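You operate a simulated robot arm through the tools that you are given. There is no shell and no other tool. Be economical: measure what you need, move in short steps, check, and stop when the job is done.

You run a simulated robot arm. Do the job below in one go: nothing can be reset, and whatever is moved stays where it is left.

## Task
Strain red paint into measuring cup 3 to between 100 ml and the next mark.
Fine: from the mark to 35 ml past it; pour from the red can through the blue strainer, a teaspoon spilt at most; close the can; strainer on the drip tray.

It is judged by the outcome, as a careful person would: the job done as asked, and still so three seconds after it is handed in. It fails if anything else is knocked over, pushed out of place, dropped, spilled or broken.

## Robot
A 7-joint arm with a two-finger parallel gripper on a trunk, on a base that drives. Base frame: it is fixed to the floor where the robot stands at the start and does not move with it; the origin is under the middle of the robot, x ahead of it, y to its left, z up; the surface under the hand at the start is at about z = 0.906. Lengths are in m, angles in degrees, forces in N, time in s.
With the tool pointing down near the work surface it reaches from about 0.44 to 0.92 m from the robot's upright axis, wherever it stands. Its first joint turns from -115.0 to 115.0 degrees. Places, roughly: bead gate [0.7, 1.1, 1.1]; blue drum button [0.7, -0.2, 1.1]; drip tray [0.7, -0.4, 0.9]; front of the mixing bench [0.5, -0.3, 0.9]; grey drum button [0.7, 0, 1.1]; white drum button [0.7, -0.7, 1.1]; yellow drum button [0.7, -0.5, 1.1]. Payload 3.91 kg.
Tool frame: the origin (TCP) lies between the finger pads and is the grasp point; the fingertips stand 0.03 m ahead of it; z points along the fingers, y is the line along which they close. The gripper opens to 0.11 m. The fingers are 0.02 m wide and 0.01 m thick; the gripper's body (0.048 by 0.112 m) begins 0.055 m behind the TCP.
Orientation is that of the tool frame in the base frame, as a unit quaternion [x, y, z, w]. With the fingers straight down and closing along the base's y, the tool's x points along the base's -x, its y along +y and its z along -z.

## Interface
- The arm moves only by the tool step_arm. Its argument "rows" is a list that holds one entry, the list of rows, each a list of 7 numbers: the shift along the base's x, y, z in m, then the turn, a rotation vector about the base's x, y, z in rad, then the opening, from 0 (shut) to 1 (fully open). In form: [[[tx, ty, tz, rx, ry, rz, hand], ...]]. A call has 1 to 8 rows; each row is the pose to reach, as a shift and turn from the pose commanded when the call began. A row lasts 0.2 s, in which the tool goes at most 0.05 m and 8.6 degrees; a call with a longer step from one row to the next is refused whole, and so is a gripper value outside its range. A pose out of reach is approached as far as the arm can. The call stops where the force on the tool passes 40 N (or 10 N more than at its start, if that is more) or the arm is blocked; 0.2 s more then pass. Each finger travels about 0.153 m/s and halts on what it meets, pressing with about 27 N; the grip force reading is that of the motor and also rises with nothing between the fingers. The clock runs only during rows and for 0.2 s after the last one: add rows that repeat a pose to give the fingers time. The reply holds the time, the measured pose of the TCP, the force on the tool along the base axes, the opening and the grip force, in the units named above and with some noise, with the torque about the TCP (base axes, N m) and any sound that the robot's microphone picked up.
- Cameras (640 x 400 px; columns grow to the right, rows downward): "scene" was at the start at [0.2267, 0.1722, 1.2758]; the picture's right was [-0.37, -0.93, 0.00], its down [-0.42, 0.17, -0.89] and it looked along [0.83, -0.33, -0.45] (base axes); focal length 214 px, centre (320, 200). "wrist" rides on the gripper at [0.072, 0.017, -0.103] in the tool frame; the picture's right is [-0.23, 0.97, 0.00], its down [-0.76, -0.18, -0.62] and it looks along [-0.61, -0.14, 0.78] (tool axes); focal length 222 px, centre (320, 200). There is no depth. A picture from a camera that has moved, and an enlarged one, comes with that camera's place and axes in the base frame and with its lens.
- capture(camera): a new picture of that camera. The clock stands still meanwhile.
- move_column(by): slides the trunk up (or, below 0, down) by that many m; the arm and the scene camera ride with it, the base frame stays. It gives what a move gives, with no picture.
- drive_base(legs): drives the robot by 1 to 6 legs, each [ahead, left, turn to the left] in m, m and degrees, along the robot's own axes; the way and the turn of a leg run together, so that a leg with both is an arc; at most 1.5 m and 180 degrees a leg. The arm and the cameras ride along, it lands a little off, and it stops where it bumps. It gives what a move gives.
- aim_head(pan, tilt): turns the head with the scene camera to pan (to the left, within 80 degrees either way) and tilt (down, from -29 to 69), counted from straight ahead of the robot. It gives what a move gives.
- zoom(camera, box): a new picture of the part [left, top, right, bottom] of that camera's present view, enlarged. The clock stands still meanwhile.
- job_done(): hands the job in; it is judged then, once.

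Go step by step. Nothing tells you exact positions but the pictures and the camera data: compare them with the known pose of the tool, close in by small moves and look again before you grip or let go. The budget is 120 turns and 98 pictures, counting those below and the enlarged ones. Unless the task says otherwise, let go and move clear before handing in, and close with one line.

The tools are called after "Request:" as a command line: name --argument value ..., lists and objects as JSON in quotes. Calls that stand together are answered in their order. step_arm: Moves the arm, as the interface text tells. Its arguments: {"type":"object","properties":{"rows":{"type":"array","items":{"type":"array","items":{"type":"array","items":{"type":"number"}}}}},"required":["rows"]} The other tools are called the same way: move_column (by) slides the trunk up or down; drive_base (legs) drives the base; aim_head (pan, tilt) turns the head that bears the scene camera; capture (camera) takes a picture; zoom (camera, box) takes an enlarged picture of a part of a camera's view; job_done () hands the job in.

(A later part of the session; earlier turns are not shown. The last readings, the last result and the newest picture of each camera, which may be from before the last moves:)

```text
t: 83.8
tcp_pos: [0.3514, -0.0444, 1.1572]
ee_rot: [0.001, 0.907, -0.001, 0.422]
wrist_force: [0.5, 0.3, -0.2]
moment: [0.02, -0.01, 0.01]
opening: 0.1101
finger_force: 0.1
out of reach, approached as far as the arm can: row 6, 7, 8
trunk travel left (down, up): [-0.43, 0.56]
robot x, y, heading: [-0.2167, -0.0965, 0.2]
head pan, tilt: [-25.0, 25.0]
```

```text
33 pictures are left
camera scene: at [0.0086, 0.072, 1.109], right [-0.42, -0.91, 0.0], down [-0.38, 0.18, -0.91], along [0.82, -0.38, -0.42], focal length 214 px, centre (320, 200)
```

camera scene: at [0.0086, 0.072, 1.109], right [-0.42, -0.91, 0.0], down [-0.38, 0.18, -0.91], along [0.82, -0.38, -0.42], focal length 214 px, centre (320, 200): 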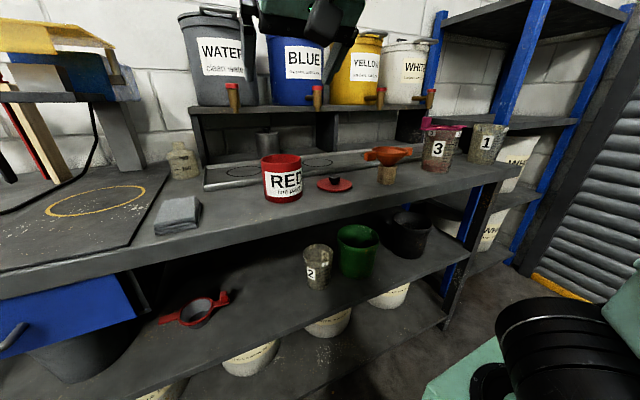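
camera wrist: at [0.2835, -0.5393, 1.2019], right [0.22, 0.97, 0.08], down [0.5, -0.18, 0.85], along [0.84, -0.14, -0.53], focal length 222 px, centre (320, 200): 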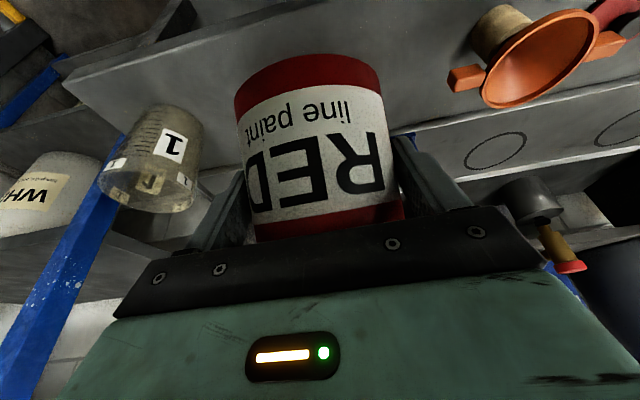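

The can is released. Lowering the trunk for an eye-level reading of the cup.

Request:
move_column --by -0.14

Request:
aim_head --pan -40 --tilt 5

Request:
capture --camera "scene"

```text
t: 85.5
tcp_pos: [0.352, -0.0448, 1.0156]
ee_rot: [0.0, 0.906, 0.0, 0.422]
wrist_force: [-0.1, -0.1, 0.5]
moment: [0.02, 0.03, 0.01]
opening: 0.1099
finger_force: 0.1
trunk travel left (down, up): [-0.29, 0.7]
robot x, y, heading: [-0.2159, -0.0959, 0.3]
head pan, tilt: [-25.0, 25.0]
```

```text
t: 86.3
tcp_pos: [0.3522, -0.0443, 1.015]
ee_rot: [-0.001, 0.907, 0.002, 0.422]
wrist_force: [0.1, 0.2, 0.7]
moment: [0.0, 0.02, -0.01]
opening: 0.11
finger_force: 0.0
trunk travel left (down, up): [-0.29, 0.7]
robot x, y, heading: [-0.2113, -0.093, 0.2]
head pan, tilt: [-40.0, 5.0]
```

```text
32 pictures are left
camera scene: at [-0.0045, 0.0518, 1.0014], right [-0.64, -0.77, 0.0], down [-0.07, 0.06, -1.0], along [0.77, -0.63, -0.09], focal length 214 px, centre (320, 200)
```

scene: 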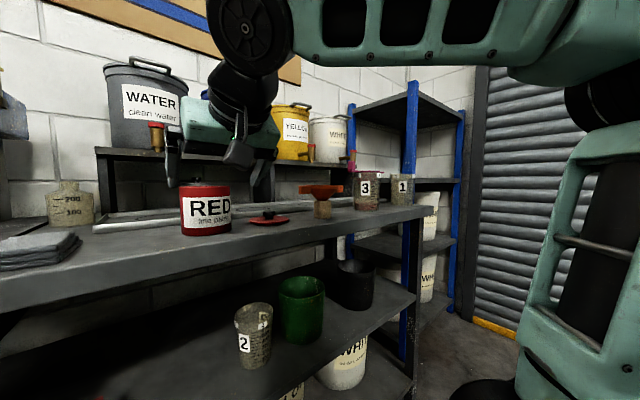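

Request:
zoom --camera "scene" --box '[350, 188, 386, 214]'

```text
15.38 times, centred on (368, 201) of scene
camera zoom: at [-0.0045, 0.0518, 1.0014], right [-0.64, -0.77, 0.0], down [-0.07, 0.06, -1.0], along [0.77, -0.63, -0.09], focal length 3300 px, centre (-418, 185)
```

zoom: 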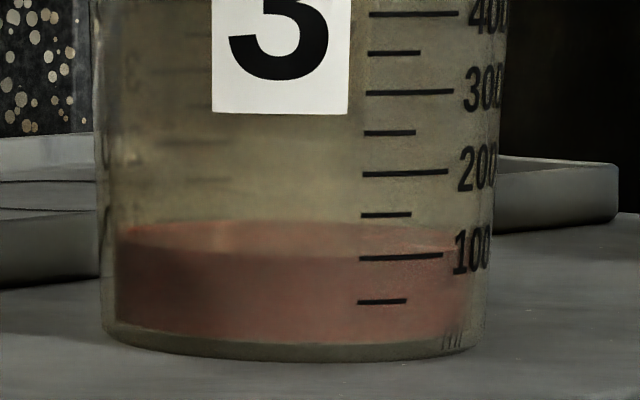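

Reads ~105 ml. To be sure, I'll turn the hand back down and up, then bring the camera exactly to eye level.

Request:
step_arm --rows '[[[0, 0, 0.015, 0, 0.145, 0, 1], [0, 0, 0.03, 0, 0.29, 0, 1], [0, 0, 0.045, 0, 0.435, 0, 1], [0, 0, 0.06, 0, 0.58, 0, 0.8], [0, 0, 0.08, 0, 0.725, 0, 0.6], [0, 0, 0.1, 0, 0.872, 0, 0.5]]]'

Request:
move_column --by -0.077

Request:
zoom --camera "scene" --box '[350, 170, 386, 196]'

```text
t: 87.7
tcp_pos: [0.3408, -0.0491, 1.0642]
ee_rot: [0.001, 1.0, 0.001, 0.002]
wrist_force: [-1.0, 0.6, 0.8]
moment: [-0.04, -0.05, 0.01]
opening: 0.0551
finger_force: 0.0
out of reach, approached as far as the arm can: row 6
trunk travel left (down, up): [-0.29, 0.7]
robot x, y, heading: [-0.2195, -0.0979, 0.2]
head pan, tilt: [-40.0, 5.0]
```

```text
t: 88.9
tcp_pos: [0.3406, -0.0495, 0.9876]
ee_rot: [0.0, 1.0, 0.001, 0.003]
wrist_force: [1.0, 0.0, -0.7]
moment: [0.0, -0.03, 0.02]
opening: 0.0547
finger_force: 0.0
trunk travel left (down, up): [-0.213, 0.777]
robot x, y, heading: [-0.2129, -0.0957, 0.3]
head pan, tilt: [-40.0, 5.0]
```

```text
15.38 times, centred on (368, 183) of scene
camera zoom: at [-0.0045, 0.0518, 0.9245], right [-0.64, -0.77, 0.0], down [-0.07, 0.06, -1.0], along [0.77, -0.63, -0.09], focal length 3300 px, centre (-418, 462)
```

zoom: 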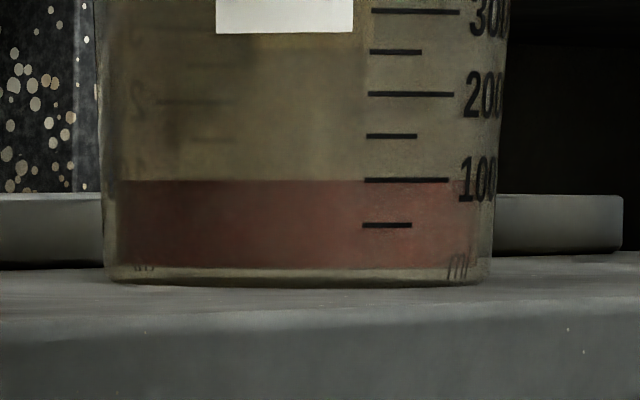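

At eye level the paint is right at the 100 line, so I want ~15 ml more. Raising the trunk and preparing to regrip the can.

Request:
move_column --by 0.217

Request:
step_arm --rows '[[[0.002, 0, -0.015, 0, -0.145, 0, 0.6], [0.004, 0, -0.03, 0, -0.29, 0, 0.8], [0.006, 0, -0.05, 0, -0.435, 0, 1], [0.008, 0, -0.07, 0, -0.58, 0, 1], [0.009, 0.001, -0.1, 0, -0.725, 0, 1], [0.01, 0.001, -0.13, 0, -0.872, 0, 1], [0.01, 0.002, -0.17, 0, -0.872, 0, 1]]]'

```text
t: 91.2
tcp_pos: [0.3415, -0.0484, 1.2029]
ee_rot: [0.001, 1.0, 0.001, 0.003]
wrist_force: [0.2, 0.1, 0.0]
moment: [-0.01, 0.01, 0.01]
opening: 0.0548
finger_force: 0.0
trunk travel left (down, up): [-0.43, 0.56]
robot x, y, heading: [-0.2166, -0.0983, 0.3]
head pan, tilt: [-40.0, 5.0]
```

```text
t: 92.8
tcp_pos: [0.3509, -0.0434, 1.0315]
ee_rot: [-0.002, 0.905, 0.003, 0.425]
wrist_force: [-0.6, 0.1, 0.8]
moment: [0.01, 0.02, 0.01]
opening: 0.1097
finger_force: 0.0
out of reach, approached as far as the arm can: row 6
trunk travel left (down, up): [-0.43, 0.56]
robot x, y, heading: [-0.2155, -0.0983, 0.3]
head pan, tilt: [-40.0, 5.0]
```

Request:
step_arm --rows '[[[0, -0.002, -0.03, 0, 0, 0, 1], [0, -0.004, -0.06, 0, 0, 0, 1], [0, -0.004, -0.074, 0, 0, 0, 1], [0, -0.004, -0.074, 0, 0, 0, 1]]]'

Request:
capture --camera "wrist"

```text
t: 93.8
tcp_pos: [0.3513, -0.0512, 0.9586]
ee_rot: [-0.001, 0.905, 0.002, 0.425]
wrist_force: [-0.5, 0.6, 0.9]
moment: [-0.01, 0.0, 0.02]
opening: 0.1098
finger_force: 0.0
trunk travel left (down, up): [-0.43, 0.56]
robot x, y, heading: [-0.2154, -0.0947, 0.4]
head pan, tilt: [-40.0, 5.0]
```

```text
29 pictures are left
camera wrist: at [0.2248, -0.0358, 0.9681], right [0.14, 0.97, 0.18], down [0.01, -0.18, 0.98], along [0.99, -0.14, -0.03], focal length 222 px, centre (320, 200)
```

wrist: 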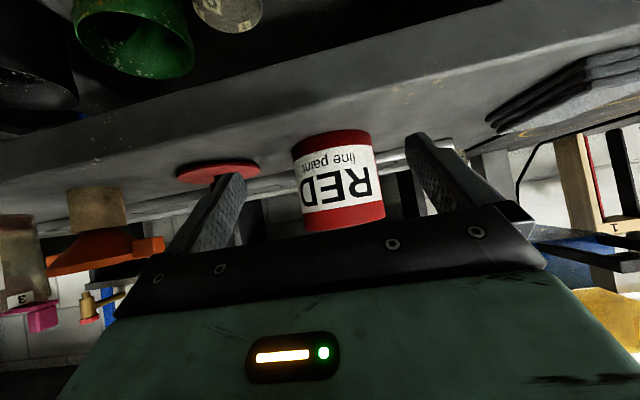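

Request:
step_arm --rows '[[[0.04, 0.002, 0, 0, 0, 0, 1], [0.08, 0.003, 0, 0, 0, 0, 1], [0.1, 0.003, 0, 0, 0, 0, 1], [0.111, 0.003, 0, 0, 0, 0, 1], [0.111, 0.003, 0, 0, 0, 0, 1]]]'

Request:
step_arm --rows '[[[0, 0, 0, 0, 0, 0, 0.85], [0, 0, 0, 0, 0, 0, 0.75], [0, 0, 0, 0, 0, 0, 0.65], [0, 0, 0, 0, 0, 0, 0.5], [0, 0, 0, 0, 0, 0, 0.3], [0, 0, 0, 0, 0, 0, 0.2]]]'

Request:
step_arm --rows '[[[0, 0, 0.006, 0, 0, 0, 0.2], [0, 0, 0.012, 0, 0, 0, 0.2], [0, 0, 0.02, 0, 0, 0, 0.2]]]'

Request:
move_column --by 0.17

```text
t: 95.0
tcp_pos: [0.4609, -0.048, 0.9588]
ee_rot: [0.0, 0.905, 0.001, 0.425]
wrist_force: [-0.1, -0.7, 0.4]
moment: [-0.01, 0.0, 0.0]
opening: 0.1097
finger_force: 0.0
trunk travel left (down, up): [-0.43, 0.56]
robot x, y, heading: [-0.2181, -0.0947, 0.4]
head pan, tilt: [-40.0, 5.0]
```

```text
t: 96.4
tcp_pos: [0.4616, -0.0479, 0.9594]
ee_rot: [-0.001, 0.905, 0.001, 0.425]
wrist_force: [0.6, 1.6, 1.6]
moment: [-0.13, -0.08, 0.07]
opening: 0.089
finger_force: 27.3
trunk travel left (down, up): [-0.43, 0.56]
robot x, y, heading: [-0.216, -0.0978, 0.7]
head pan, tilt: [-40.0, 5.0]
```

```text
t: 97.2
tcp_pos: [0.4617, -0.0476, 0.9794]
ee_rot: [0.0, 0.906, 0.002, 0.424]
wrist_force: [0.5, -0.7, -4.7]
moment: [0.0, 0.04, 0.0]
opening: 0.089
finger_force: 27.2
trunk travel left (down, up): [-0.43, 0.56]
robot x, y, heading: [-0.2128, -0.0987, 0.3]
head pan, tilt: [-40.0, 5.0]
```

```text
t: 99.1
tcp_pos: [0.4618, -0.0479, 1.1483]
ee_rot: [0.0, 0.906, 0.001, 0.424]
wrist_force: [0.7, 0.1, -4.5]
moment: [-0.02, 0.08, 0.02]
opening: 0.0889
finger_force: 27.1
trunk travel left (down, up): [-0.6, 0.39]
robot x, y, heading: [-0.2111, -0.0977, 0.6]
head pan, tilt: [-40.0, 5.0]
```

Can in hand again. Driving right 0.2 m and carrying the can to the cup.

Request:
drive_base --legs '[[0, -0.2, 0]]'

Request:
step_arm --rows '[[[-0.006, -0.02, 0.002, 0, 0, 0, 0.2], [-0.012, -0.055, 0.003, 0, 0, 0, 0.2], [-0.02, -0.09, 0.004, 0, 0, 0, 0.2], [-0.03, -0.125, 0.004, 0, 0, 0, 0.2], [-0.038, -0.16, 0.004, 0, 0, 0, 0.2], [-0.044, -0.195, 0.004, 0, 0, 0, 0.2], [-0.048, -0.23, 0.004, 0, 0, 0, 0.2], [-0.051, -0.265, 0.004, 0, 0, 0, 0.2]]]'

Request:
aim_head --pan -25 --tilt 25

```text
t: 100.7
tcp_pos: [0.4629, -0.2502, 1.15]
ee_rot: [0.001, 0.906, 0.001, 0.424]
wrist_force: [0.7, -0.1, -4.8]
moment: [0.02, 0.08, -0.03]
opening: 0.0891
finger_force: 26.2
trunk travel left (down, up): [-0.6, 0.39]
robot x, y, heading: [-0.2147, -0.2993, 0.5]
head pan, tilt: [-40.0, 5.0]
```

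```text
t: 102.5
tcp_pos: [0.4133, -0.515, 1.1525]
ee_rot: [0.0, 0.907, 0.002, 0.421]
wrist_force: [1.1, 0.1, -4.6]
moment: [0.0, 0.06, 0.04]
opening: 0.0891
finger_force: 26.6
trunk travel left (down, up): [-0.6, 0.39]
robot x, y, heading: [-0.2155, -0.2995, 0.5]
head pan, tilt: [-40.0, 5.0]
```

```text
t: 103.3
tcp_pos: [0.413, -0.5154, 1.1525]
ee_rot: [0.0, 0.906, 0.001, 0.424]
wrist_force: [-0.6, 1.1, -4.6]
moment: [0.01, 0.08, 0.04]
opening: 0.0893
finger_force: 27.2
trunk travel left (down, up): [-0.6, 0.39]
robot x, y, heading: [-0.2128, -0.3, 0.3]
head pan, tilt: [-25.0, 25.0]
```

Tilting to 30° over the strainer.

Request:
step_arm --rows '[[[0, -0.02, 0, 0, 0.1, 0, 0.2], [0, -0.035, 0, 0, 0.21, 0, 0.2], [-0.007, -0.04, -0.006, 0, 0.32, 0, 0.2], [-0.015, -0.04, -0.014, 0, 0.43, 0, 0.2], [-0.023, -0.04, -0.024, 0, 0.52, 0, 0.2], [-0.023, -0.04, -0.03, 0, 0.52, 0, 0.2], [-0.023, -0.04, -0.039, 0, 0.52, 0, 0.2]]]'

Request:
zoom --camera "scene" --box '[340, 130, 450, 250]'

```text
t: 104.9
tcp_pos: [0.389, -0.556, 1.1161]
ee_rot: [0.0, 0.984, 0.001, 0.177]
wrist_force: [0.2, 0.2, -4.3]
moment: [0.05, 0.03, 0.0]
opening: 0.0891
finger_force: 26.6
trunk travel left (down, up): [-0.6, 0.39]
robot x, y, heading: [-0.2112, -0.2976, 0.3]
head pan, tilt: [-25.0, 25.0]
```

```text
3.33 times, centred on (395, 190) of scene
camera zoom: at [0.0101, -0.1297, 1.279], right [-0.42, -0.91, 0.0], down [-0.38, 0.18, -0.91], along [0.82, -0.38, -0.42], focal length 715 px, centre (70, 233)
```

zoom: 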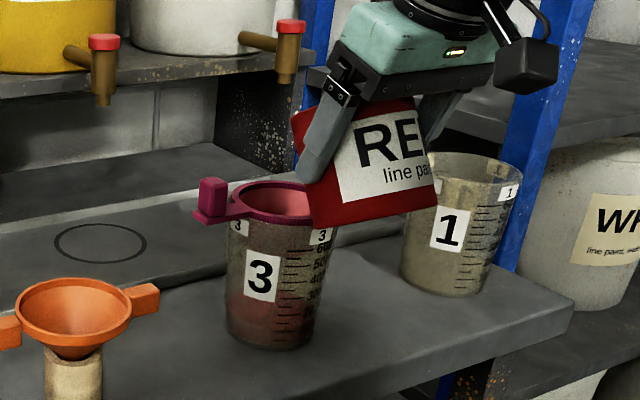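

Same position as before. Short pour to ~51.5°.

Request:
step_arm --rows '[[[0, 0, -0.006, 0, 0.149, 0, 0.2], [0, 0, -0.008, 0, 0.29, 0, 0.2], [0, 0, -0.008, 0, 0.375, 0, 0.2], [0, 0, -0.008, 0, 0.375, 0, 0.2], [0, 0, -0.008, 0, 0.375, 0, 0.2]]]'

Request:
zoom --camera "scene" --box '[380, 221, 392, 237]'

```text
t: 106.1
tcp_pos: [0.3887, -0.5554, 1.1091]
ee_rot: [0.001, 1.0, 0.002, -0.01]
wrist_force: [0.0, 0.2, -4.3]
moment: [-0.01, -0.05, 0.01]
opening: 0.089
finger_force: 27.8
trunk travel left (down, up): [-0.6, 0.39]
robot x, y, heading: [-0.2122, -0.2988, 0.6]
head pan, tilt: [-25.0, 25.0]
```

```text
16.00 times, centred on (386, 229) of scene
camera zoom: at [0.0101, -0.1297, 1.279], right [-0.42, -0.91, 0.0], down [-0.38, 0.18, -0.91], along [0.82, -0.38, -0.42], focal length 3432 px, centre (-736, -264)
```

zoom: 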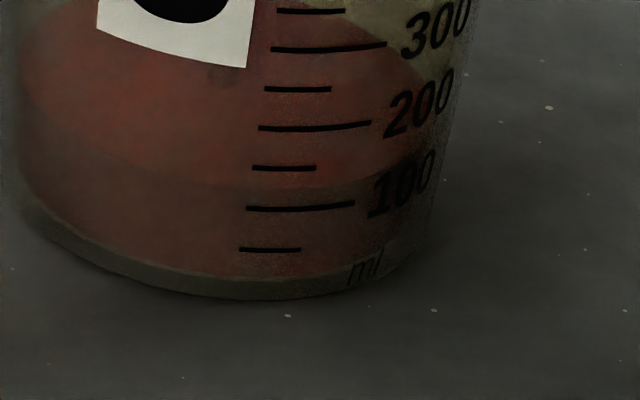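

About 110 ml now. One more 0.2 s, then tilt back.

Request:
step_arm --rows '[[[0, 0, 0, 0, 0.005, 0, 0.2], [0, 0, 0.002, 0, -0.149, 0, 0.2], [0, 0, 0.005, 0, -0.298, 0, 0.2], [0, 0, 0.01, 0, -0.43, 0, 0.2], [0, 0, 0.02, 0, -0.5, 0, 0.2], [0, 0, 0.02, 0, -0.5, 0, 0.2]]]'

Request:
zoom --camera "scene" --box '[380, 221, 392, 237]'

```text
refused: row 2 steps farther than a row can; nothing moved
```

```text
16.00 times, centred on (386, 229) of scene
camera zoom: at [0.0101, -0.1297, 1.279], right [-0.42, -0.91, 0.0], down [-0.38, 0.18, -0.91], along [0.82, -0.38, -0.42], focal length 3432 px, centre (-736, -264)
```

zoom: 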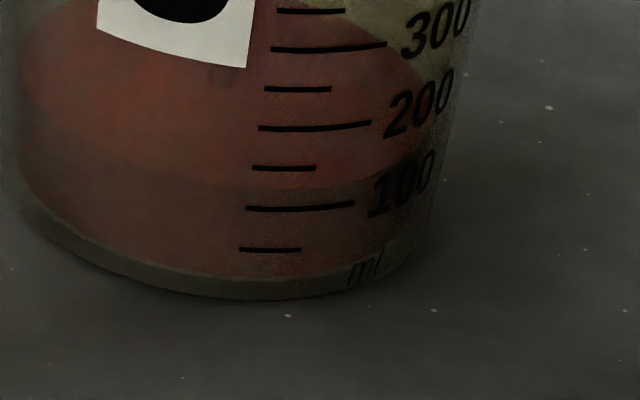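

Request:
step_arm --rows '[[[0, 0, 0, 0, 0, 0, 0.2], [0, 0, 0.002, 0, -0.145, 0, 0.2], [0, 0, 0.005, 0, -0.29, 0, 0.2], [0, 0, 0.01, 0, -0.43, 0, 0.2], [0, 0, 0.02, 0, -0.52, 0, 0.2], [0, 0, 0.02, 0, -0.52, 0, 0.2]]]'

Request:
zoom --camera "scene" --box '[380, 221, 392, 237]'

```text
t: 107.5
tcp_pos: [0.3896, -0.5546, 1.126]
ee_rot: [0.0, 0.968, 0.002, 0.249]
wrist_force: [0.5, 0.6, -5.3]
moment: [0.01, 0.04, 0.01]
opening: 0.0891
finger_force: 27.3
trunk travel left (down, up): [-0.6, 0.39]
robot x, y, heading: [-0.2125, -0.2982, 0.4]
head pan, tilt: [-25.0, 25.0]
```

```text
16.00 times, centred on (386, 229) of scene
camera zoom: at [0.0102, -0.1297, 1.279], right [-0.42, -0.91, 0.0], down [-0.38, 0.18, -0.91], along [0.82, -0.38, -0.42], focal length 3432 px, centre (-736, -264)
```

zoom: 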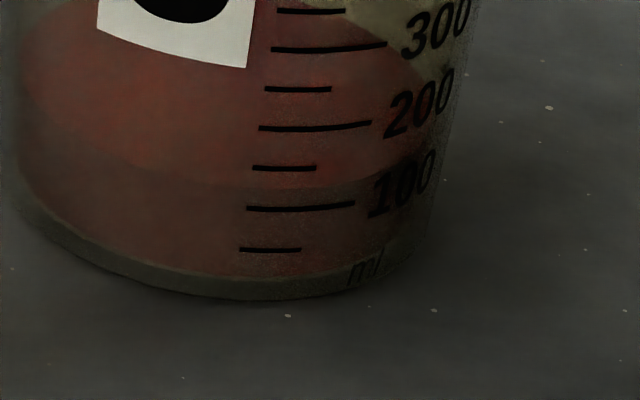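

~110 ml. One more small dribble to be safely mid-window.

Request:
step_arm --rows '[[[0, 0, -0.01, 0, 0.145, 0, 0.2], [0, 0, -0.015, 0, 0.29, 0, 0.2], [0, 0, -0.017, 0, 0.435, 0, 0.2], [0, 0, -0.017, 0, 0.545, 0, 0.2], [0, 0, -0.017, 0, 0.545, 0, 0.2], [0, 0, -0.017, 0, 0.545, 0, 0.2]]]'

Request:
zoom --camera "scene" --box '[380, 221, 392, 237]'

```text
t: 108.9
tcp_pos: [0.3884, -0.5554, 1.1095]
ee_rot: [0.001, 1.0, 0.0, -0.023]
wrist_force: [-0.1, 0.5, -4.0]
moment: [0.0, -0.04, -0.02]
opening: 0.0891
finger_force: 27.6
trunk travel left (down, up): [-0.6, 0.39]
robot x, y, heading: [-0.2097, -0.2981, 0.6]
head pan, tilt: [-25.0, 25.0]
```

```text
16.00 times, centred on (386, 229) of scene
camera zoom: at [0.0101, -0.1297, 1.279], right [-0.42, -0.91, 0.0], down [-0.38, 0.18, -0.91], along [0.82, -0.38, -0.42], focal length 3432 px, centre (-736, -264)
```

zoom: 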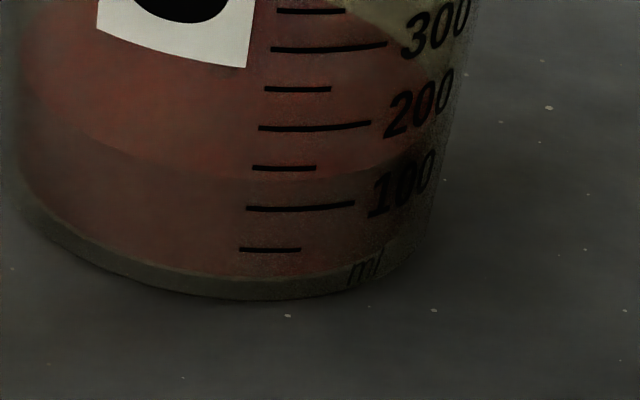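

~118–120 ml. Tilting back and upright.

Request:
step_arm --rows '[[[0, 0, 0.003, 0, -0.148, 0, 0.2], [0, 0, 0.006, 0, -0.296, 0, 0.2], [0, 0, 0.012, 0, -0.44, 0, 0.2], [0.004, 0, 0.02, 0, -0.56, 0, 0.2], [0.004, 0, 0.025, 0, -0.56, 0, 0.2], [0.004, 0, 0.025, 0, -0.56, 0, 0.2]]]'

Request:
step_arm --rows '[[[0.005, 0, 0.01, 0, -0.12, 0, 0.2], [0.012, 0.003, 0.014, 0, -0.24, 0, 0.2], [0.018, 0.006, 0.017, 0, -0.36, 0, 0.2], [0.018, 0.008, 0.018, 0, -0.36, 0, 0.2], [0.018, 0.008, 0.018, 0, -0.36, 0, 0.2]]]'

Request:
zoom --camera "scene" --box '[340, 130, 450, 250]'

```text
t: 110.3
tcp_pos: [0.3933, -0.5541, 1.1349]
ee_rot: [0.0, 0.967, 0.002, 0.255]
wrist_force: [0.0, -0.3, -4.2]
moment: [0.0, -0.02, -0.01]
opening: 0.089
finger_force: 27.2
trunk travel left (down, up): [-0.6, 0.39]
robot x, y, heading: [-0.2138, -0.2969, 0.7]
head pan, tilt: [-25.0, 25.0]
```

```text
t: 111.5
tcp_pos: [0.4099, -0.546, 1.152]
ee_rot: [0.001, 0.906, 0.001, 0.424]
wrist_force: [-1.0, 0.6, -3.7]
moment: [-0.04, 0.08, 0.02]
opening: 0.0889
finger_force: 26.7
trunk travel left (down, up): [-0.6, 0.39]
robot x, y, heading: [-0.2093, -0.2998, 0.4]
head pan, tilt: [-25.0, 25.0]
```

```text
3.33 times, centred on (395, 190) of scene
camera zoom: at [0.0101, -0.1297, 1.279], right [-0.42, -0.91, 0.0], down [-0.38, 0.18, -0.91], along [0.82, -0.38, -0.42], focal length 715 px, centre (70, 233)
```

zoom: 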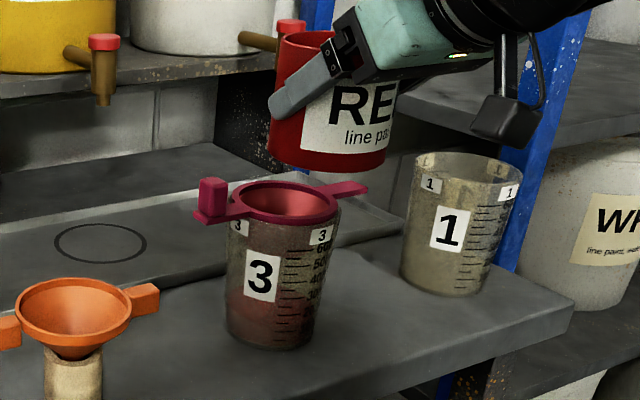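

Clean. Carrying the can back: arm left, base left 0.2 m, trunk down.

Request:
step_arm --rows '[[[0.002, 0.02, 0, 0, 0, 0, 0.2], [0.006, 0.055, 0, 0, 0, 0, 0.2], [0.012, 0.095, 0, 0, 0, 0, 0.2], [0.02, 0.135, 0, 0, 0, 0, 0.2], [0.03, 0.175, 0, 0, 0, 0, 0.2], [0.04, 0.215, 0, 0, 0, 0, 0.2], [0.048, 0.255, 0, 0, 0, 0, 0.2], [0.052, 0.296, 0, 0, 0, 0, 0.2]]]'

Request:
drive_base --legs '[[0, 0.2, 0]]'

Request:
move_column --by -0.16

Request:
capture --camera "scene"

```text
t: 113.3
tcp_pos: [0.4633, -0.2522, 1.1545]
ee_rot: [0.0, 0.906, 0.001, 0.424]
wrist_force: [0.4, -0.5, -3.6]
moment: [0.01, 0.07, 0.03]
opening: 0.089
finger_force: 26.7
trunk travel left (down, up): [-0.6, 0.39]
robot x, y, heading: [-0.2156, -0.2989, 0.4]
head pan, tilt: [-25.0, 25.0]
```

```text
t: 114.9
tcp_pos: [0.4621, -0.049, 1.1538]
ee_rot: [-0.001, 0.906, 0.002, 0.424]
wrist_force: [0.1, -0.4, -4.6]
moment: [0.01, 0.08, -0.02]
opening: 0.0892
finger_force: 27.0
trunk travel left (down, up): [-0.6, 0.39]
robot x, y, heading: [-0.2154, -0.1023, 0.5]
head pan, tilt: [-25.0, 25.0]
```

```text
t: 116.8
tcp_pos: [0.4625, -0.0499, 0.9938]
ee_rot: [-0.002, 0.906, 0.002, 0.424]
wrist_force: [0.0, 0.6, -4.4]
moment: [-0.01, 0.06, 0.02]
opening: 0.0891
finger_force: 27.3
trunk travel left (down, up): [-0.44, 0.55]
robot x, y, heading: [-0.2161, -0.0945, 0.7]
head pan, tilt: [-25.0, 25.0]
```

```text
22 pictures are left
camera scene: at [0.0077, 0.0714, 1.119], right [-0.41, -0.91, 0.0], down [-0.39, 0.17, -0.91], along [0.83, -0.37, -0.42], focal length 214 px, centre (320, 200)
```

scene: 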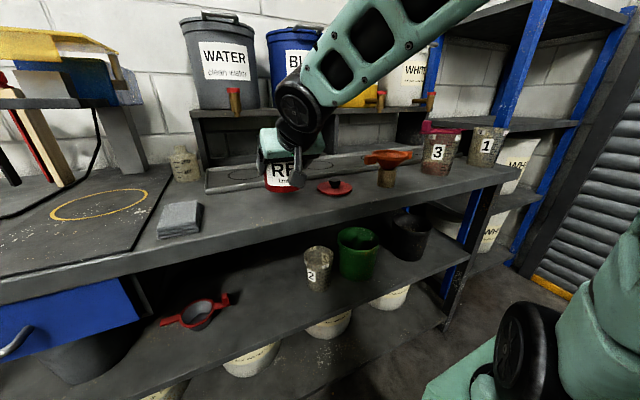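

Request:
step_arm --rows '[[[0, 0.002, -0.01, 0, 0, 0, 0.2], [0, 0.002, -0.02, 0, 0, 0, 0.2], [0, 0.002, -0.028, 0, 0, 0, 0.2], [0, 0.002, -0.032, 0, 0, 0, 0.2], [0, 0.002, -0.0345, 0, 0, 0, 0.2]]]'

Request:
zoom --camera "scene" --box '[426, 155, 452, 177]'

```text
t: 118.0
tcp_pos: [0.4618, -0.0484, 0.9589]
ee_rot: [-0.002, 0.906, 0.002, 0.424]
wrist_force: [-0.7, -1.3, 1.2]
moment: [-0.33, 0.01, -0.06]
opening: 0.0889
finger_force: 27.3
trunk travel left (down, up): [-0.44, 0.55]
robot x, y, heading: [-0.214, -0.1024, 0.7]
head pan, tilt: [-25.0, 25.0]
```

```text
16.00 times, centred on (439, 166) of scene
camera zoom: at [0.0074, 0.0714, 1.1192], right [-0.41, -0.91, 0.0], down [-0.38, 0.17, -0.91], along [0.83, -0.37, -0.42], focal length 3432 px, centre (-1584, 744)
```

zoom: 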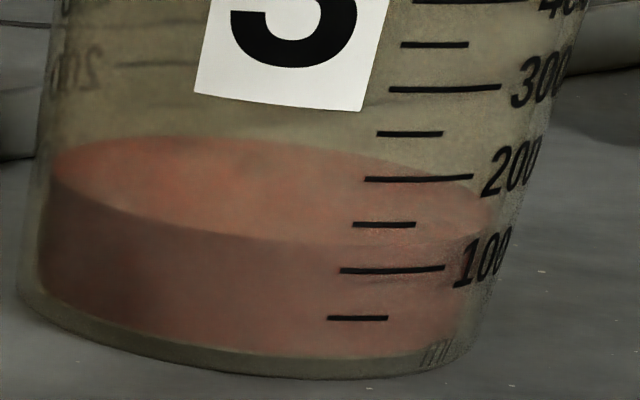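

Apparent ~130 minus the known parallax bias (~9) gives ~120 ml — inside the window. Releasing the can and backing out.

Request:
step_arm --rows '[[[0, 0, 0, 0, 0, 0, 0.5], [0, 0, 0, 0, 0, 0, 1], [0, 0, 0, 0, 0, 0, 1], [0, 0, 0, 0, 0, 0, 1]]]'

Request:
step_arm --rows '[[[-0.02, 0, 0, 0, 0, 0, 1], [-0.05, 0, 0, 0, 0, 0, 1], [-0.08, 0, 0.01, 0, 0, 0, 1], [-0.105, 0, 0.04, 0, 0, 0, 1], [-0.11, 0, 0.08, 0, 0, 0, 1], [-0.11, 0, 0.12, 0, 0, 0, 1], [-0.11, 0, 0.13, 0, 0.12, 0, 1]]]'

Request:
move_column --by 0.16

Request:
capture --camera "scene"

```text
t: 119.0
tcp_pos: [0.461, -0.0483, 0.9587]
ee_rot: [-0.001, 0.905, 0.002, 0.425]
wrist_force: [-0.4, 0.4, -0.5]
moment: [-0.03, 0.01, -0.02]
opening: 0.1099
finger_force: 0.0
trunk travel left (down, up): [-0.44, 0.55]
robot x, y, heading: [-0.2129, -0.0977, 0.5]
head pan, tilt: [-25.0, 25.0]
```

```text
t: 120.5
tcp_pos: [0.3523, -0.0483, 1.0895]
ee_rot: [0.0, 0.929, 0.002, 0.369]
wrist_force: [-0.3, 0.0, 0.3]
moment: [0.02, -0.03, -0.01]
opening: 0.11
finger_force: 0.0
out of reach, approached as far as the arm can: row 6
trunk travel left (down, up): [-0.44, 0.55]
robot x, y, heading: [-0.2164, -0.1002, 0.6]
head pan, tilt: [-25.0, 25.0]
```

```text
t: 122.4
tcp_pos: [0.353, -0.0485, 1.2482]
ee_rot: [-0.002, 0.929, 0.002, 0.369]
wrist_force: [0.0, -0.4, 0.2]
moment: [0.01, -0.02, 0.0]
opening: 0.1098
finger_force: 0.0
trunk travel left (down, up): [-0.6, 0.39]
robot x, y, heading: [-0.2172, -0.0952, 0.5]
head pan, tilt: [-25.0, 25.0]
```

```text
20 pictures are left
camera scene: at [0.0075, 0.0714, 1.279], right [-0.41, -0.91, 0.0], down [-0.39, 0.17, -0.91], along [0.83, -0.37, -0.42], focal length 214 px, centre (320, 200)
```

scene: 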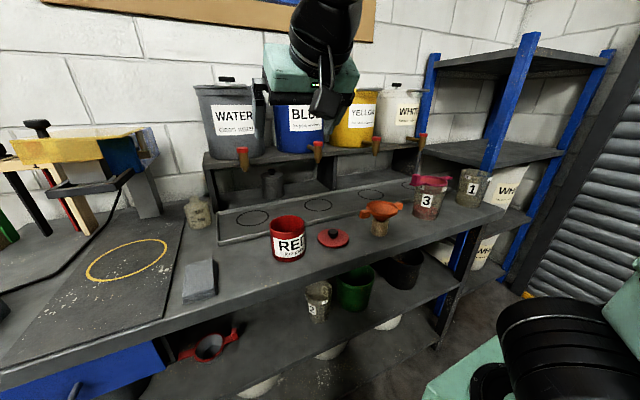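

Now the lid: hand down, over the lid at (0.478, -0.185).

Request:
step_arm --rows '[[[0.02, -0.023, -0.01, 0, 0.126, 0, 0.8], [0.042, -0.046, -0.02, 0, 0.252, 0, 0.6], [0.063, -0.069, -0.035, 0, 0.378, 0, 0.5], [0.084, -0.092, -0.055, 0, 0.504, 0, 0.5], [0.105, -0.115, -0.08, 0, 0.63, 0, 0.5], [0.125, -0.136, -0.11, 0, 0.756, 0, 0.5], [0.125, -0.136, -0.15, 0, 0.756, 0, 0.5], [0.125, -0.136, -0.19, 0, 0.756, 0, 0.5]]]'

Request:
capture --camera "wrist"

```text
t: 124.2
tcp_pos: [0.4774, -0.1822, 1.0588]
ee_rot: [0.0, 1.0, 0.002, 0.0]
wrist_force: [0.5, 0.8, 0.1]
moment: [0.03, 0.02, 0.01]
opening: 0.0548
finger_force: 0.1
trunk travel left (down, up): [-0.6, 0.39]
robot x, y, heading: [-0.2192, -0.0966, 0.6]
head pan, tilt: [-25.0, 25.0]
```

```text
19 pictures are left
camera wrist: at [0.4055, -0.1681, 1.1606], right [0.23, 0.97, 0.01], down [0.76, -0.18, 0.62], along [0.61, -0.14, -0.78], focal length 222 px, centre (320, 200)
```

wrist: 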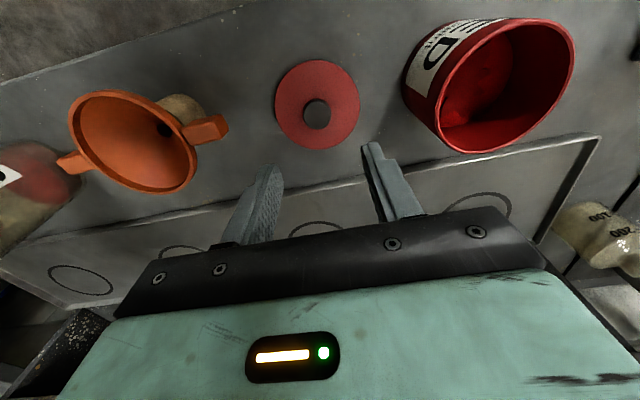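

Request:
step_arm --rows '[[[0, -0.002, -0.04, 0, 0, 0, 0.5], [0, -0.0035, -0.08, 0, 0, 0, 0.5], [0, -0.0035, -0.105, 0, 0, 0, 0.5], [0, -0.0035, -0.118, 0, 0, 0, 0.5], [0, -0.0035, -0.118, 0, 0, 0, 0.5]]]'

Request:
step_arm --rows '[[[0, 0, 0, 0, 0, 0, 0.3], [0, 0, 0, 0, 0, 0, 0.1], [0, 0, 0, 0, 0, 0, 0], [0, 0, 0, 0, 0, 0, 0], [0, 0, 0, 0, 0, 0, 0]]]'

Request:
step_arm --rows '[[[0, 0, 0.01, 0, 0, 0, 0], [0, 0, 0.03, 0, 0, 0, 0], [0, 0, 0.06, 0, 0, 0, 0], [0, 0, 0.1, 0, 0, 0, 0], [0, 0, 0.14, 0, 0, 0, 0]]]'

Request:
capture --camera "scene"

```text
t: 125.4
tcp_pos: [0.4775, -0.1866, 0.9399]
ee_rot: [0.0, 1.0, 0.003, -0.001]
wrist_force: [-0.2, 0.3, 0.4]
moment: [0.0, 0.0, 0.01]
opening: 0.0548
finger_force: 0.1
trunk travel left (down, up): [-0.6, 0.39]
robot x, y, heading: [-0.2182, -0.0957, 0.3]
head pan, tilt: [-25.0, 25.0]
```

```text
t: 126.6
tcp_pos: [0.478, -0.1869, 0.9402]
ee_rot: [0.0, 1.0, 0.002, 0.0]
wrist_force: [0.1, 1.7, 0.7]
moment: [0.06, -0.03, 0.01]
opening: 0.0283
finger_force: 27.1
trunk travel left (down, up): [-0.6, 0.39]
robot x, y, heading: [-0.2157, -0.1001, 0.6]
head pan, tilt: [-25.0, 25.0]
```

```text
t: 127.8
tcp_pos: [0.4784, -0.1878, 1.0804]
ee_rot: [0.0, 1.0, 0.003, -0.001]
wrist_force: [0.1, -0.9, -0.9]
moment: [0.0, 0.02, -0.01]
opening: 0.0283
finger_force: 26.7
trunk travel left (down, up): [-0.6, 0.39]
robot x, y, heading: [-0.2152, -0.0971, 0.6]
head pan, tilt: [-25.0, 25.0]
```

```text
18 pictures are left
camera scene: at [0.0078, 0.0714, 1.279], right [-0.41, -0.91, 0.0], down [-0.39, 0.17, -0.91], along [0.83, -0.37, -0.42], focal length 214 px, centre (320, 200)
```

scene: 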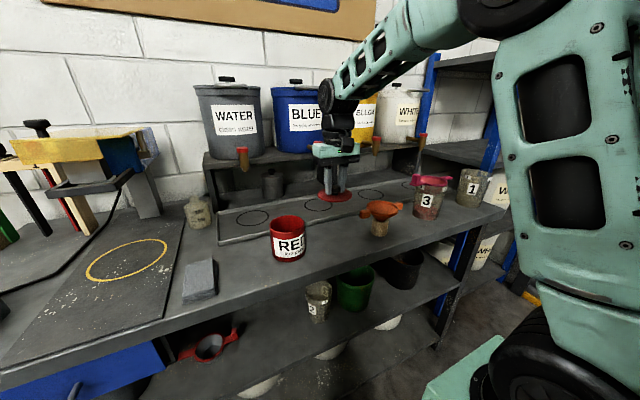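

Lid is held. Zooming on the can for its exact centre.

Request:
zoom --camera "scene" --box '[255, 200, 325, 270]'

```text
5.71 times, centred on (290, 235) of scene
camera zoom: at [0.0078, 0.0714, 1.279], right [-0.41, -0.91, 0.0], down [-0.39, 0.17, -0.91], along [0.83, -0.37, -0.42], focal length 1226 px, centre (491, 0)
```

zoom: 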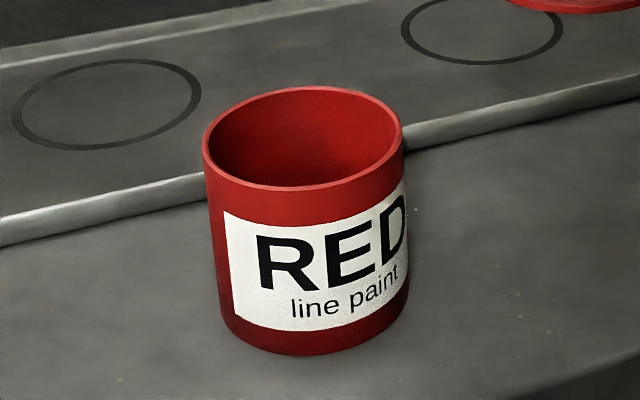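

Can centre ≈ (0.4755, -0.0465). Moving the lid over it and lowering to just above the rim.

Request:
step_arm --rows '[[[0, 0.035, 0, 0, 0, 0, 0], [-0.001, 0.075, 0, 0, 0, 0, 0], [-0.002, 0.115, 0, 0, 0, 0, 0], [-0.0025, 0.141, 0, 0, 0, 0, 0], [-0.0025, 0.141, -0.02, 0, 0, 0, 0], [-0.0025, 0.141, -0.035, 0, 0, 0, 0], [-0.0025, 0.141, -0.042, 0, 0, 0, 0]]]'

Request:
zoom --camera "scene" --box '[255, 200, 325, 270]'

```text
t: 129.4
tcp_pos: [0.4754, -0.0449, 1.0376]
ee_rot: [0.0, 1.0, 0.002, 0.0]
wrist_force: [-0.4, -0.3, -0.1]
moment: [0.0, 0.0, 0.0]
opening: 0.0282
finger_force: 27.2
trunk travel left (down, up): [-0.6, 0.39]
robot x, y, heading: [-0.2157, -0.1007, 0.6]
head pan, tilt: [-25.0, 25.0]
```

```text
5.71 times, centred on (290, 235) of scene
camera zoom: at [0.0075, 0.0714, 1.2791], right [-0.41, -0.91, 0.0], down [-0.39, 0.17, -0.91], along [0.83, -0.37, -0.42], focal length 1226 px, centre (491, 0)
```

zoom: 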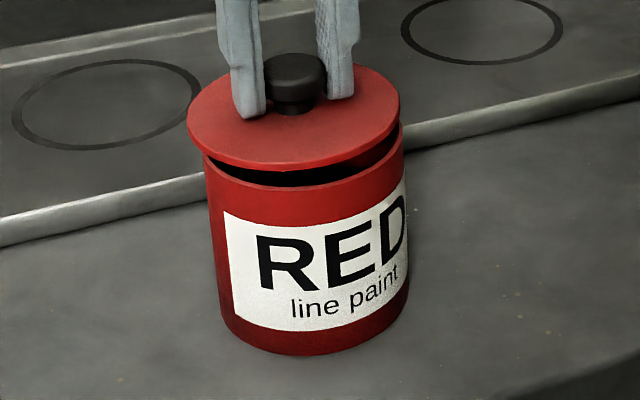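

Lid is ~3 mm left of centre; correcting and pressing down until it snaps.

Request:
step_arm --rows '[[[-0.0005, -0.0028, 0, 0, 0, 0, 0], [-0.0005, -0.0028, -0.004, 0, 0, 0, 0], [-0.0005, -0.0028, -0.008, 0, 0, 0, 0], [-0.0005, -0.0028, -0.011, 0, 0, 0, 0], [-0.0005, -0.0028, -0.013, 0, 0, 0, 0]]]'

Request:
zoom --camera "scene" --box '[255, 200, 325, 270]'

```text
t: 130.6
tcp_pos: [0.4752, -0.0488, 1.026]
ee_rot: [0.0, 1.0, 0.002, 0.002]
wrist_force: [3.7, -2.6, 8.5]
moment: [-0.03, 0.02, 0.02]
opening: 0.0282
finger_force: 27.5
trunk travel left (down, up): [-0.6, 0.39]
robot x, y, heading: [-0.217, -0.096, 0.5]
head pan, tilt: [-25.0, 25.0]
heard: snap
```

```text
5.71 times, centred on (290, 235) of scene
camera zoom: at [0.0075, 0.0713, 1.2793], right [-0.41, -0.91, 0.0], down [-0.38, 0.17, -0.91], along [0.83, -0.37, -0.42], focal length 1226 px, centre (491, 0)
```

zoom: 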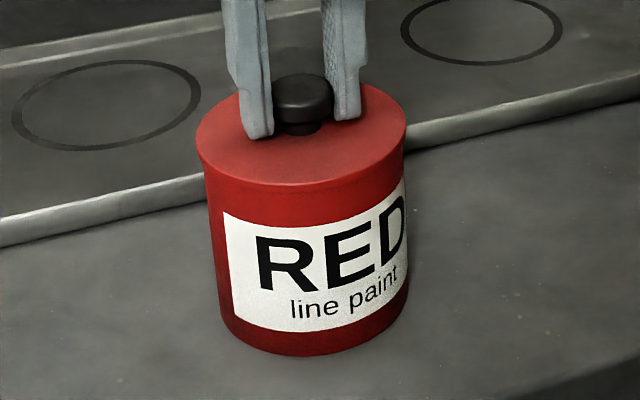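

Snapped shut. Opening the hand in place and rising; then driving back right.

Request:
step_arm --rows '[[[0, 0, 0.001, 0, 0, 0, 0.2], [0, 0, 0.001, 0, 0, 0, 0.45], [0, 0, 0.001, 0, 0, 0, 0.45], [0, 0, 0.02, 0, 0, 0, 0.45], [0, 0, 0.06, 0, 0, 0, 0.45], [0, 0, 0.11, 0, 0, 0, 0.45], [0, 0, 0.16, 0, 0, 0, 0.45]]]'

Request:
drive_base --legs '[[0, -0.25, 0]]'

Request:
step_arm --rows '[[[0, -0.04, 0, 0, 0, 0, 0.45], [0, -0.08, 0, 0, 0, 0, 0.45], [0, -0.12, 0, 0, 0, 0, 0.45], [0, -0.15, 0, 0, 0, 0, 0.45]]]'

Request:
capture --camera "wrist"

Request:
capture --camera "scene"

```text
t: 132.2
tcp_pos: [0.4759, -0.0512, 1.1851]
ee_rot: [0.0, 1.0, 0.003, 0.0]
wrist_force: [0.6, 0.6, -0.6]
moment: [0.02, 0.02, 0.02]
opening: 0.0495
finger_force: 0.0
trunk travel left (down, up): [-0.6, 0.39]
robot x, y, heading: [-0.2182, -0.0954, 0.7]
head pan, tilt: [-25.0, 25.0]
```

```text
t: 134.0
tcp_pos: [0.4777, -0.2955, 1.1859]
ee_rot: [0.0, 1.0, 0.002, 0.0]
wrist_force: [-0.4, 0.2, 0.1]
moment: [0.01, 0.02, 0.04]
opening: 0.0497
finger_force: 0.0
trunk travel left (down, up): [-0.6, 0.39]
robot x, y, heading: [-0.2111, -0.3408, 0.3]
head pan, tilt: [-25.0, 25.0]
```

```text
t: 135.0
tcp_pos: [0.4778, -0.4466, 1.1817]
ee_rot: [-0.001, 1.0, 0.002, 0.0]
wrist_force: [0.1, 0.5, 0.2]
moment: [0.0, -0.02, 0.02]
opening: 0.0494
finger_force: 0.0
trunk travel left (down, up): [-0.6, 0.39]
robot x, y, heading: [-0.2152, -0.3402, 0.4]
head pan, tilt: [-25.0, 25.0]
```

```text
14 pictures are left
camera wrist: at [0.4042, -0.4308, 1.2855], right [0.23, 0.97, 0.0], down [0.76, -0.18, 0.62], along [0.61, -0.14, -0.78], focal length 222 px, centre (320, 200)
```

wrist: 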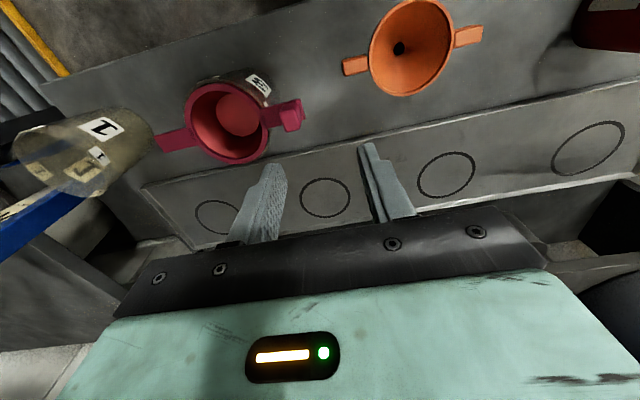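

```text
13 pictures are left
camera scene: at [0.0103, -0.1733, 1.279], right [-0.41, -0.91, 0.0], down [-0.38, 0.17, -0.91], along [0.83, -0.38, -0.42], focal length 214 px, centre (320, 200)
```

scene: 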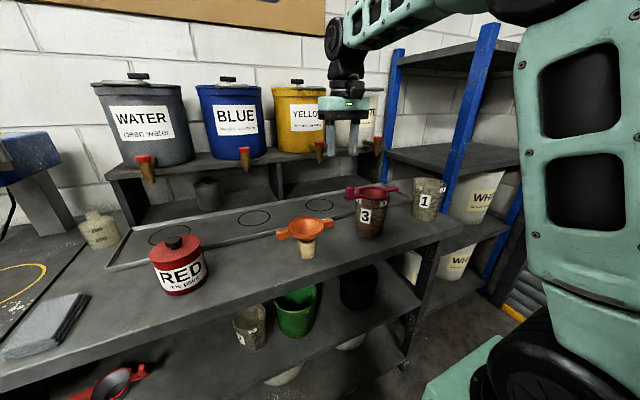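

Handle block sits at about (0.47, -0.476), top ≈1.06. Moving above it with the hand narrowed.

Request:
step_arm --rows '[[[-0.003, -0.015, -0.025, 0, 0, 0, 0.36], [-0.007, -0.03, -0.05, 0, 0, 0, 0.36], [-0.007, -0.03, -0.08, 0, 0, 0, 0.36], [-0.007, -0.03, -0.08, 0, 0, 0, 0.36]]]'

Request:
capture --camera "wrist"

Request:
zoom --camera "scene" --box '[325, 150, 415, 240]'

```text
t: 136.0
tcp_pos: [0.4696, -0.4777, 1.1047]
ee_rot: [0.0, 1.0, 0.002, 0.0]
wrist_force: [-1.4, 0.1, 0.1]
moment: [0.03, 0.03, 0.01]
opening: 0.0399
finger_force: 0.1
trunk travel left (down, up): [-0.6, 0.39]
robot x, y, heading: [-0.2104, -0.3469, 0.5]
head pan, tilt: [-25.0, 25.0]
```

```text
12 pictures are left
camera wrist: at [0.3978, -0.4622, 1.2067], right [0.23, 0.97, 0.0], down [0.76, -0.18, 0.62], along [0.61, -0.14, -0.78], focal length 222 px, centre (320, 200)
```

wrist: 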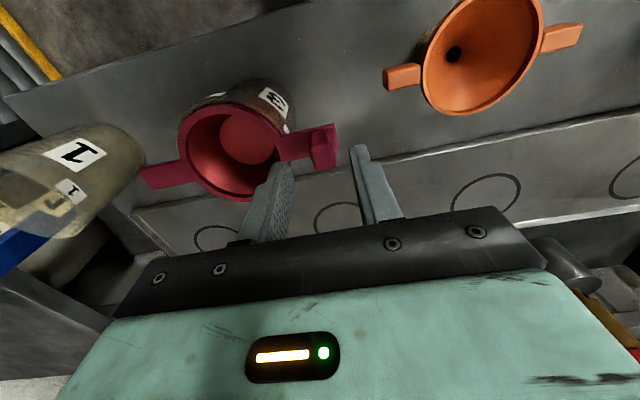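

```text
4.44 times, centred on (370, 195) of scene
camera zoom: at [0.0103, -0.1736, 1.2791], right [-0.41, -0.91, 0.0], down [-0.38, 0.17, -0.91], along [0.82, -0.38, -0.42], focal length 953 px, centre (98, 222)
```

zoom: 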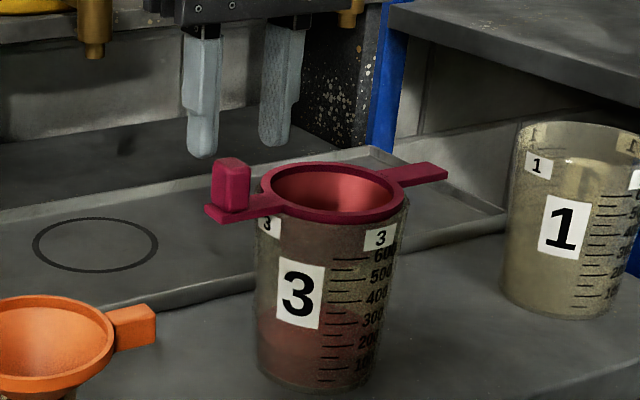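

Block centre ≈ (0.472, -0.478, 1.048); aligned. Descending and gripping.

Request:
step_arm --rows '[[[0.003, 0, -0.015, 0, 0, 0, 0.36], [0.003, 0, -0.028, 0, 0, 0, 0.36], [0.003, 0, -0.034, 0, 0, 0, 0.36]]]'

Request:
zoom --camera "scene" --box '[325, 150, 415, 240]'

```text
t: 136.8
tcp_pos: [0.4726, -0.4765, 1.0712]
ee_rot: [0.002, 1.0, 0.002, 0.0]
wrist_force: [-0.8, 0.0, -0.3]
moment: [0.01, 0.0, -0.02]
opening: 0.0395
finger_force: 0.0
trunk travel left (down, up): [-0.6, 0.39]
robot x, y, heading: [-0.2117, -0.3458, 0.6]
head pan, tilt: [-25.0, 25.0]
```

```text
4.44 times, centred on (370, 195) of scene
camera zoom: at [0.0103, -0.1736, 1.2791], right [-0.41, -0.91, 0.0], down [-0.38, 0.17, -0.91], along [0.82, -0.38, -0.42], focal length 953 px, centre (98, 222)
```

zoom: 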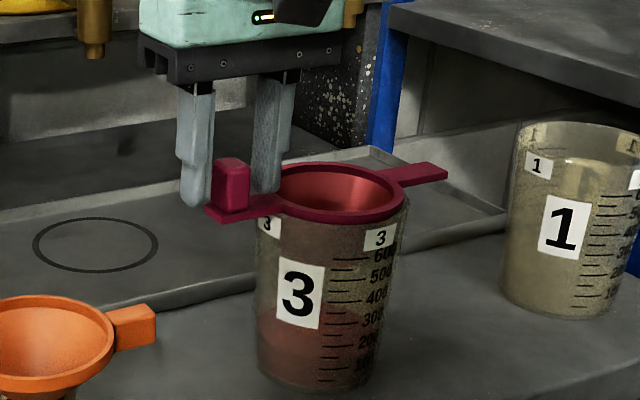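

Request:
step_arm --rows '[[[0, 0, 0, 0, 0, 0, 0.28], [0, 0, 0, 0, 0, 0, 0.22], [0, 0, 0, 0, 0, 0, 0.15], [0, 0, 0, 0, 0, 0, 0.05], [0, 0, 0, 0, 0, 0, 0]]]'

Request:
step_arm --rows '[[[0, 0, 0.004, 0, 0, 0, 0], [0, 0, 0.01, 0, 0, 0, 0], [0, 0, 0.018, 0, 0, 0, 0], [0, 0, 0.028, 0, 0, 0, 0], [0, 0, 0.028, 0, 0, 0, 0]]]'

Request:
zoom --camera "scene" --box '[325, 150, 415, 240]'

```text
t: 138.0
tcp_pos: [0.4739, -0.4755, 1.0714]
ee_rot: [-0.001, 1.0, 0.003, 0.0]
wrist_force: [0.8, 0.1, 1.1]
moment: [-0.14, 0.02, 0.02]
opening: 0.0171
finger_force: 27.3
trunk travel left (down, up): [-0.6, 0.39]
robot x, y, heading: [-0.2116, -0.3437, 0.3]
head pan, tilt: [-25.0, 25.0]
```

```text
t: 139.2
tcp_pos: [0.4743, -0.4771, 1.0996]
ee_rot: [0.0, 1.0, 0.003, 0.0]
wrist_force: [0.3, 1.1, -0.9]
moment: [0.04, 0.01, -0.05]
opening: 0.017
finger_force: 26.4
trunk travel left (down, up): [-0.6, 0.39]
robot x, y, heading: [-0.2118, -0.3445, 0.4]
head pan, tilt: [-25.0, 25.0]
```

```text
4.44 times, centred on (370, 195) of scene
camera zoom: at [0.0104, -0.1736, 1.279], right [-0.41, -0.91, 0.0], down [-0.38, 0.17, -0.91], along [0.82, -0.38, -0.42], focal length 953 px, centre (98, 222)
```

zoom: 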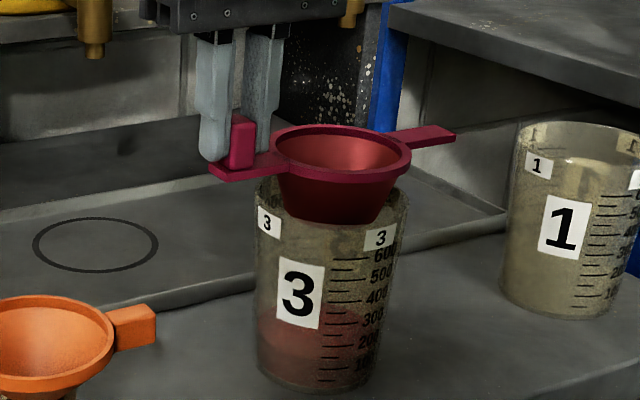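

Strainer lifts cleanly. Raising it clear and holding over the cup to let it drip.

Request:
step_arm --rows '[[[0, 0, 0.015, 0, 0, 0, 0], [0, 0, 0.03, 0, 0, 0, 0], [0, 0, 0.043, 0, 0, 0, 0], [0, 0, 0.043, 0, 0, 0, 0], [0, 0, 0.043, 0, 0, 0, 0], [0, 0, 0.043, 0, 0, 0, 0], [0, 0, 0.043, 0, 0, 0, 0], [0, 0, 0.043, 0, 0, 0, 0]]]'

Request:
step_arm --rows '[[[0, 0, 0, 0, 0, 0, 0], [0, 0, 0, 0, 0, 0, 0], [0, 0, 0, 0, 0, 0, 0], [0, 0, 0, 0, 0, 0, 0], [0, 0, 0, 0, 0, 0, 0], [0, 0, 0, 0, 0, 0, 0], [0, 0, 0, 0, 0, 0, 0], [0, 0, 0, 0, 0, 0, 0]]]'

Request:
step_arm --rows '[[[0, 0, 0, 0, 0, 0, 0], [0, 0, 0, 0, 0, 0, 0], [0, 0, 0, 0, 0, 0, 0], [0, 0, 0, 0, 0, 0, 0], [0, 0, 0, 0, 0, 0, 0], [0, 0, 0, 0, 0, 0, 0], [0, 0, 0, 0, 0, 0, 0], [0, 0, 0, 0, 0, 0, 0]]]'

Request:
zoom --camera "scene" --box '[325, 130, 415, 240]'

```text
t: 141.0
tcp_pos: [0.4734, -0.4766, 1.143]
ee_rot: [0.0, 1.0, 0.003, 0.0]
wrist_force: [-0.9, -0.3, -0.1]
moment: [0.05, 0.0, 0.02]
opening: 0.0172
finger_force: 26.8
trunk travel left (down, up): [-0.6, 0.39]
robot x, y, heading: [-0.2131, -0.3453, 0.2]
head pan, tilt: [-25.0, 25.0]
```

```text
t: 142.8
tcp_pos: [0.4733, -0.4769, 1.1422]
ee_rot: [0.0, 1.0, 0.002, 0.0]
wrist_force: [-0.8, -0.3, -0.4]
moment: [0.03, 0.03, -0.01]
opening: 0.0172
finger_force: 27.0
trunk travel left (down, up): [-0.6, 0.39]
robot x, y, heading: [-0.2094, -0.3424, 0.5]
head pan, tilt: [-25.0, 25.0]
```

```text
t: 144.6
tcp_pos: [0.4734, -0.4766, 1.1421]
ee_rot: [0.0, 1.0, 0.003, -0.002]
wrist_force: [-0.2, 0.5, -0.7]
moment: [0.04, 0.01, 0.02]
opening: 0.0172
finger_force: 27.4
trunk travel left (down, up): [-0.6, 0.39]
robot x, y, heading: [-0.2123, -0.3422, 0.6]
head pan, tilt: [-25.0, 25.0]
```

```text
3.64 times, centred on (370, 185) of scene
camera zoom: at [0.0104, -0.1736, 1.2791], right [-0.41, -0.91, 0.0], down [-0.38, 0.17, -0.91], along [0.82, -0.38, -0.42], focal length 780 px, centre (138, 254)
```

zoom: 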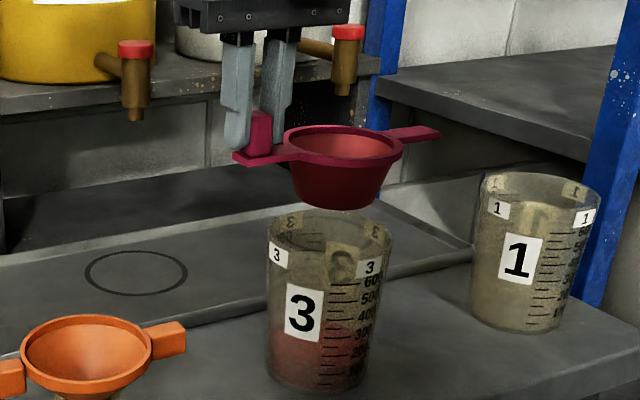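

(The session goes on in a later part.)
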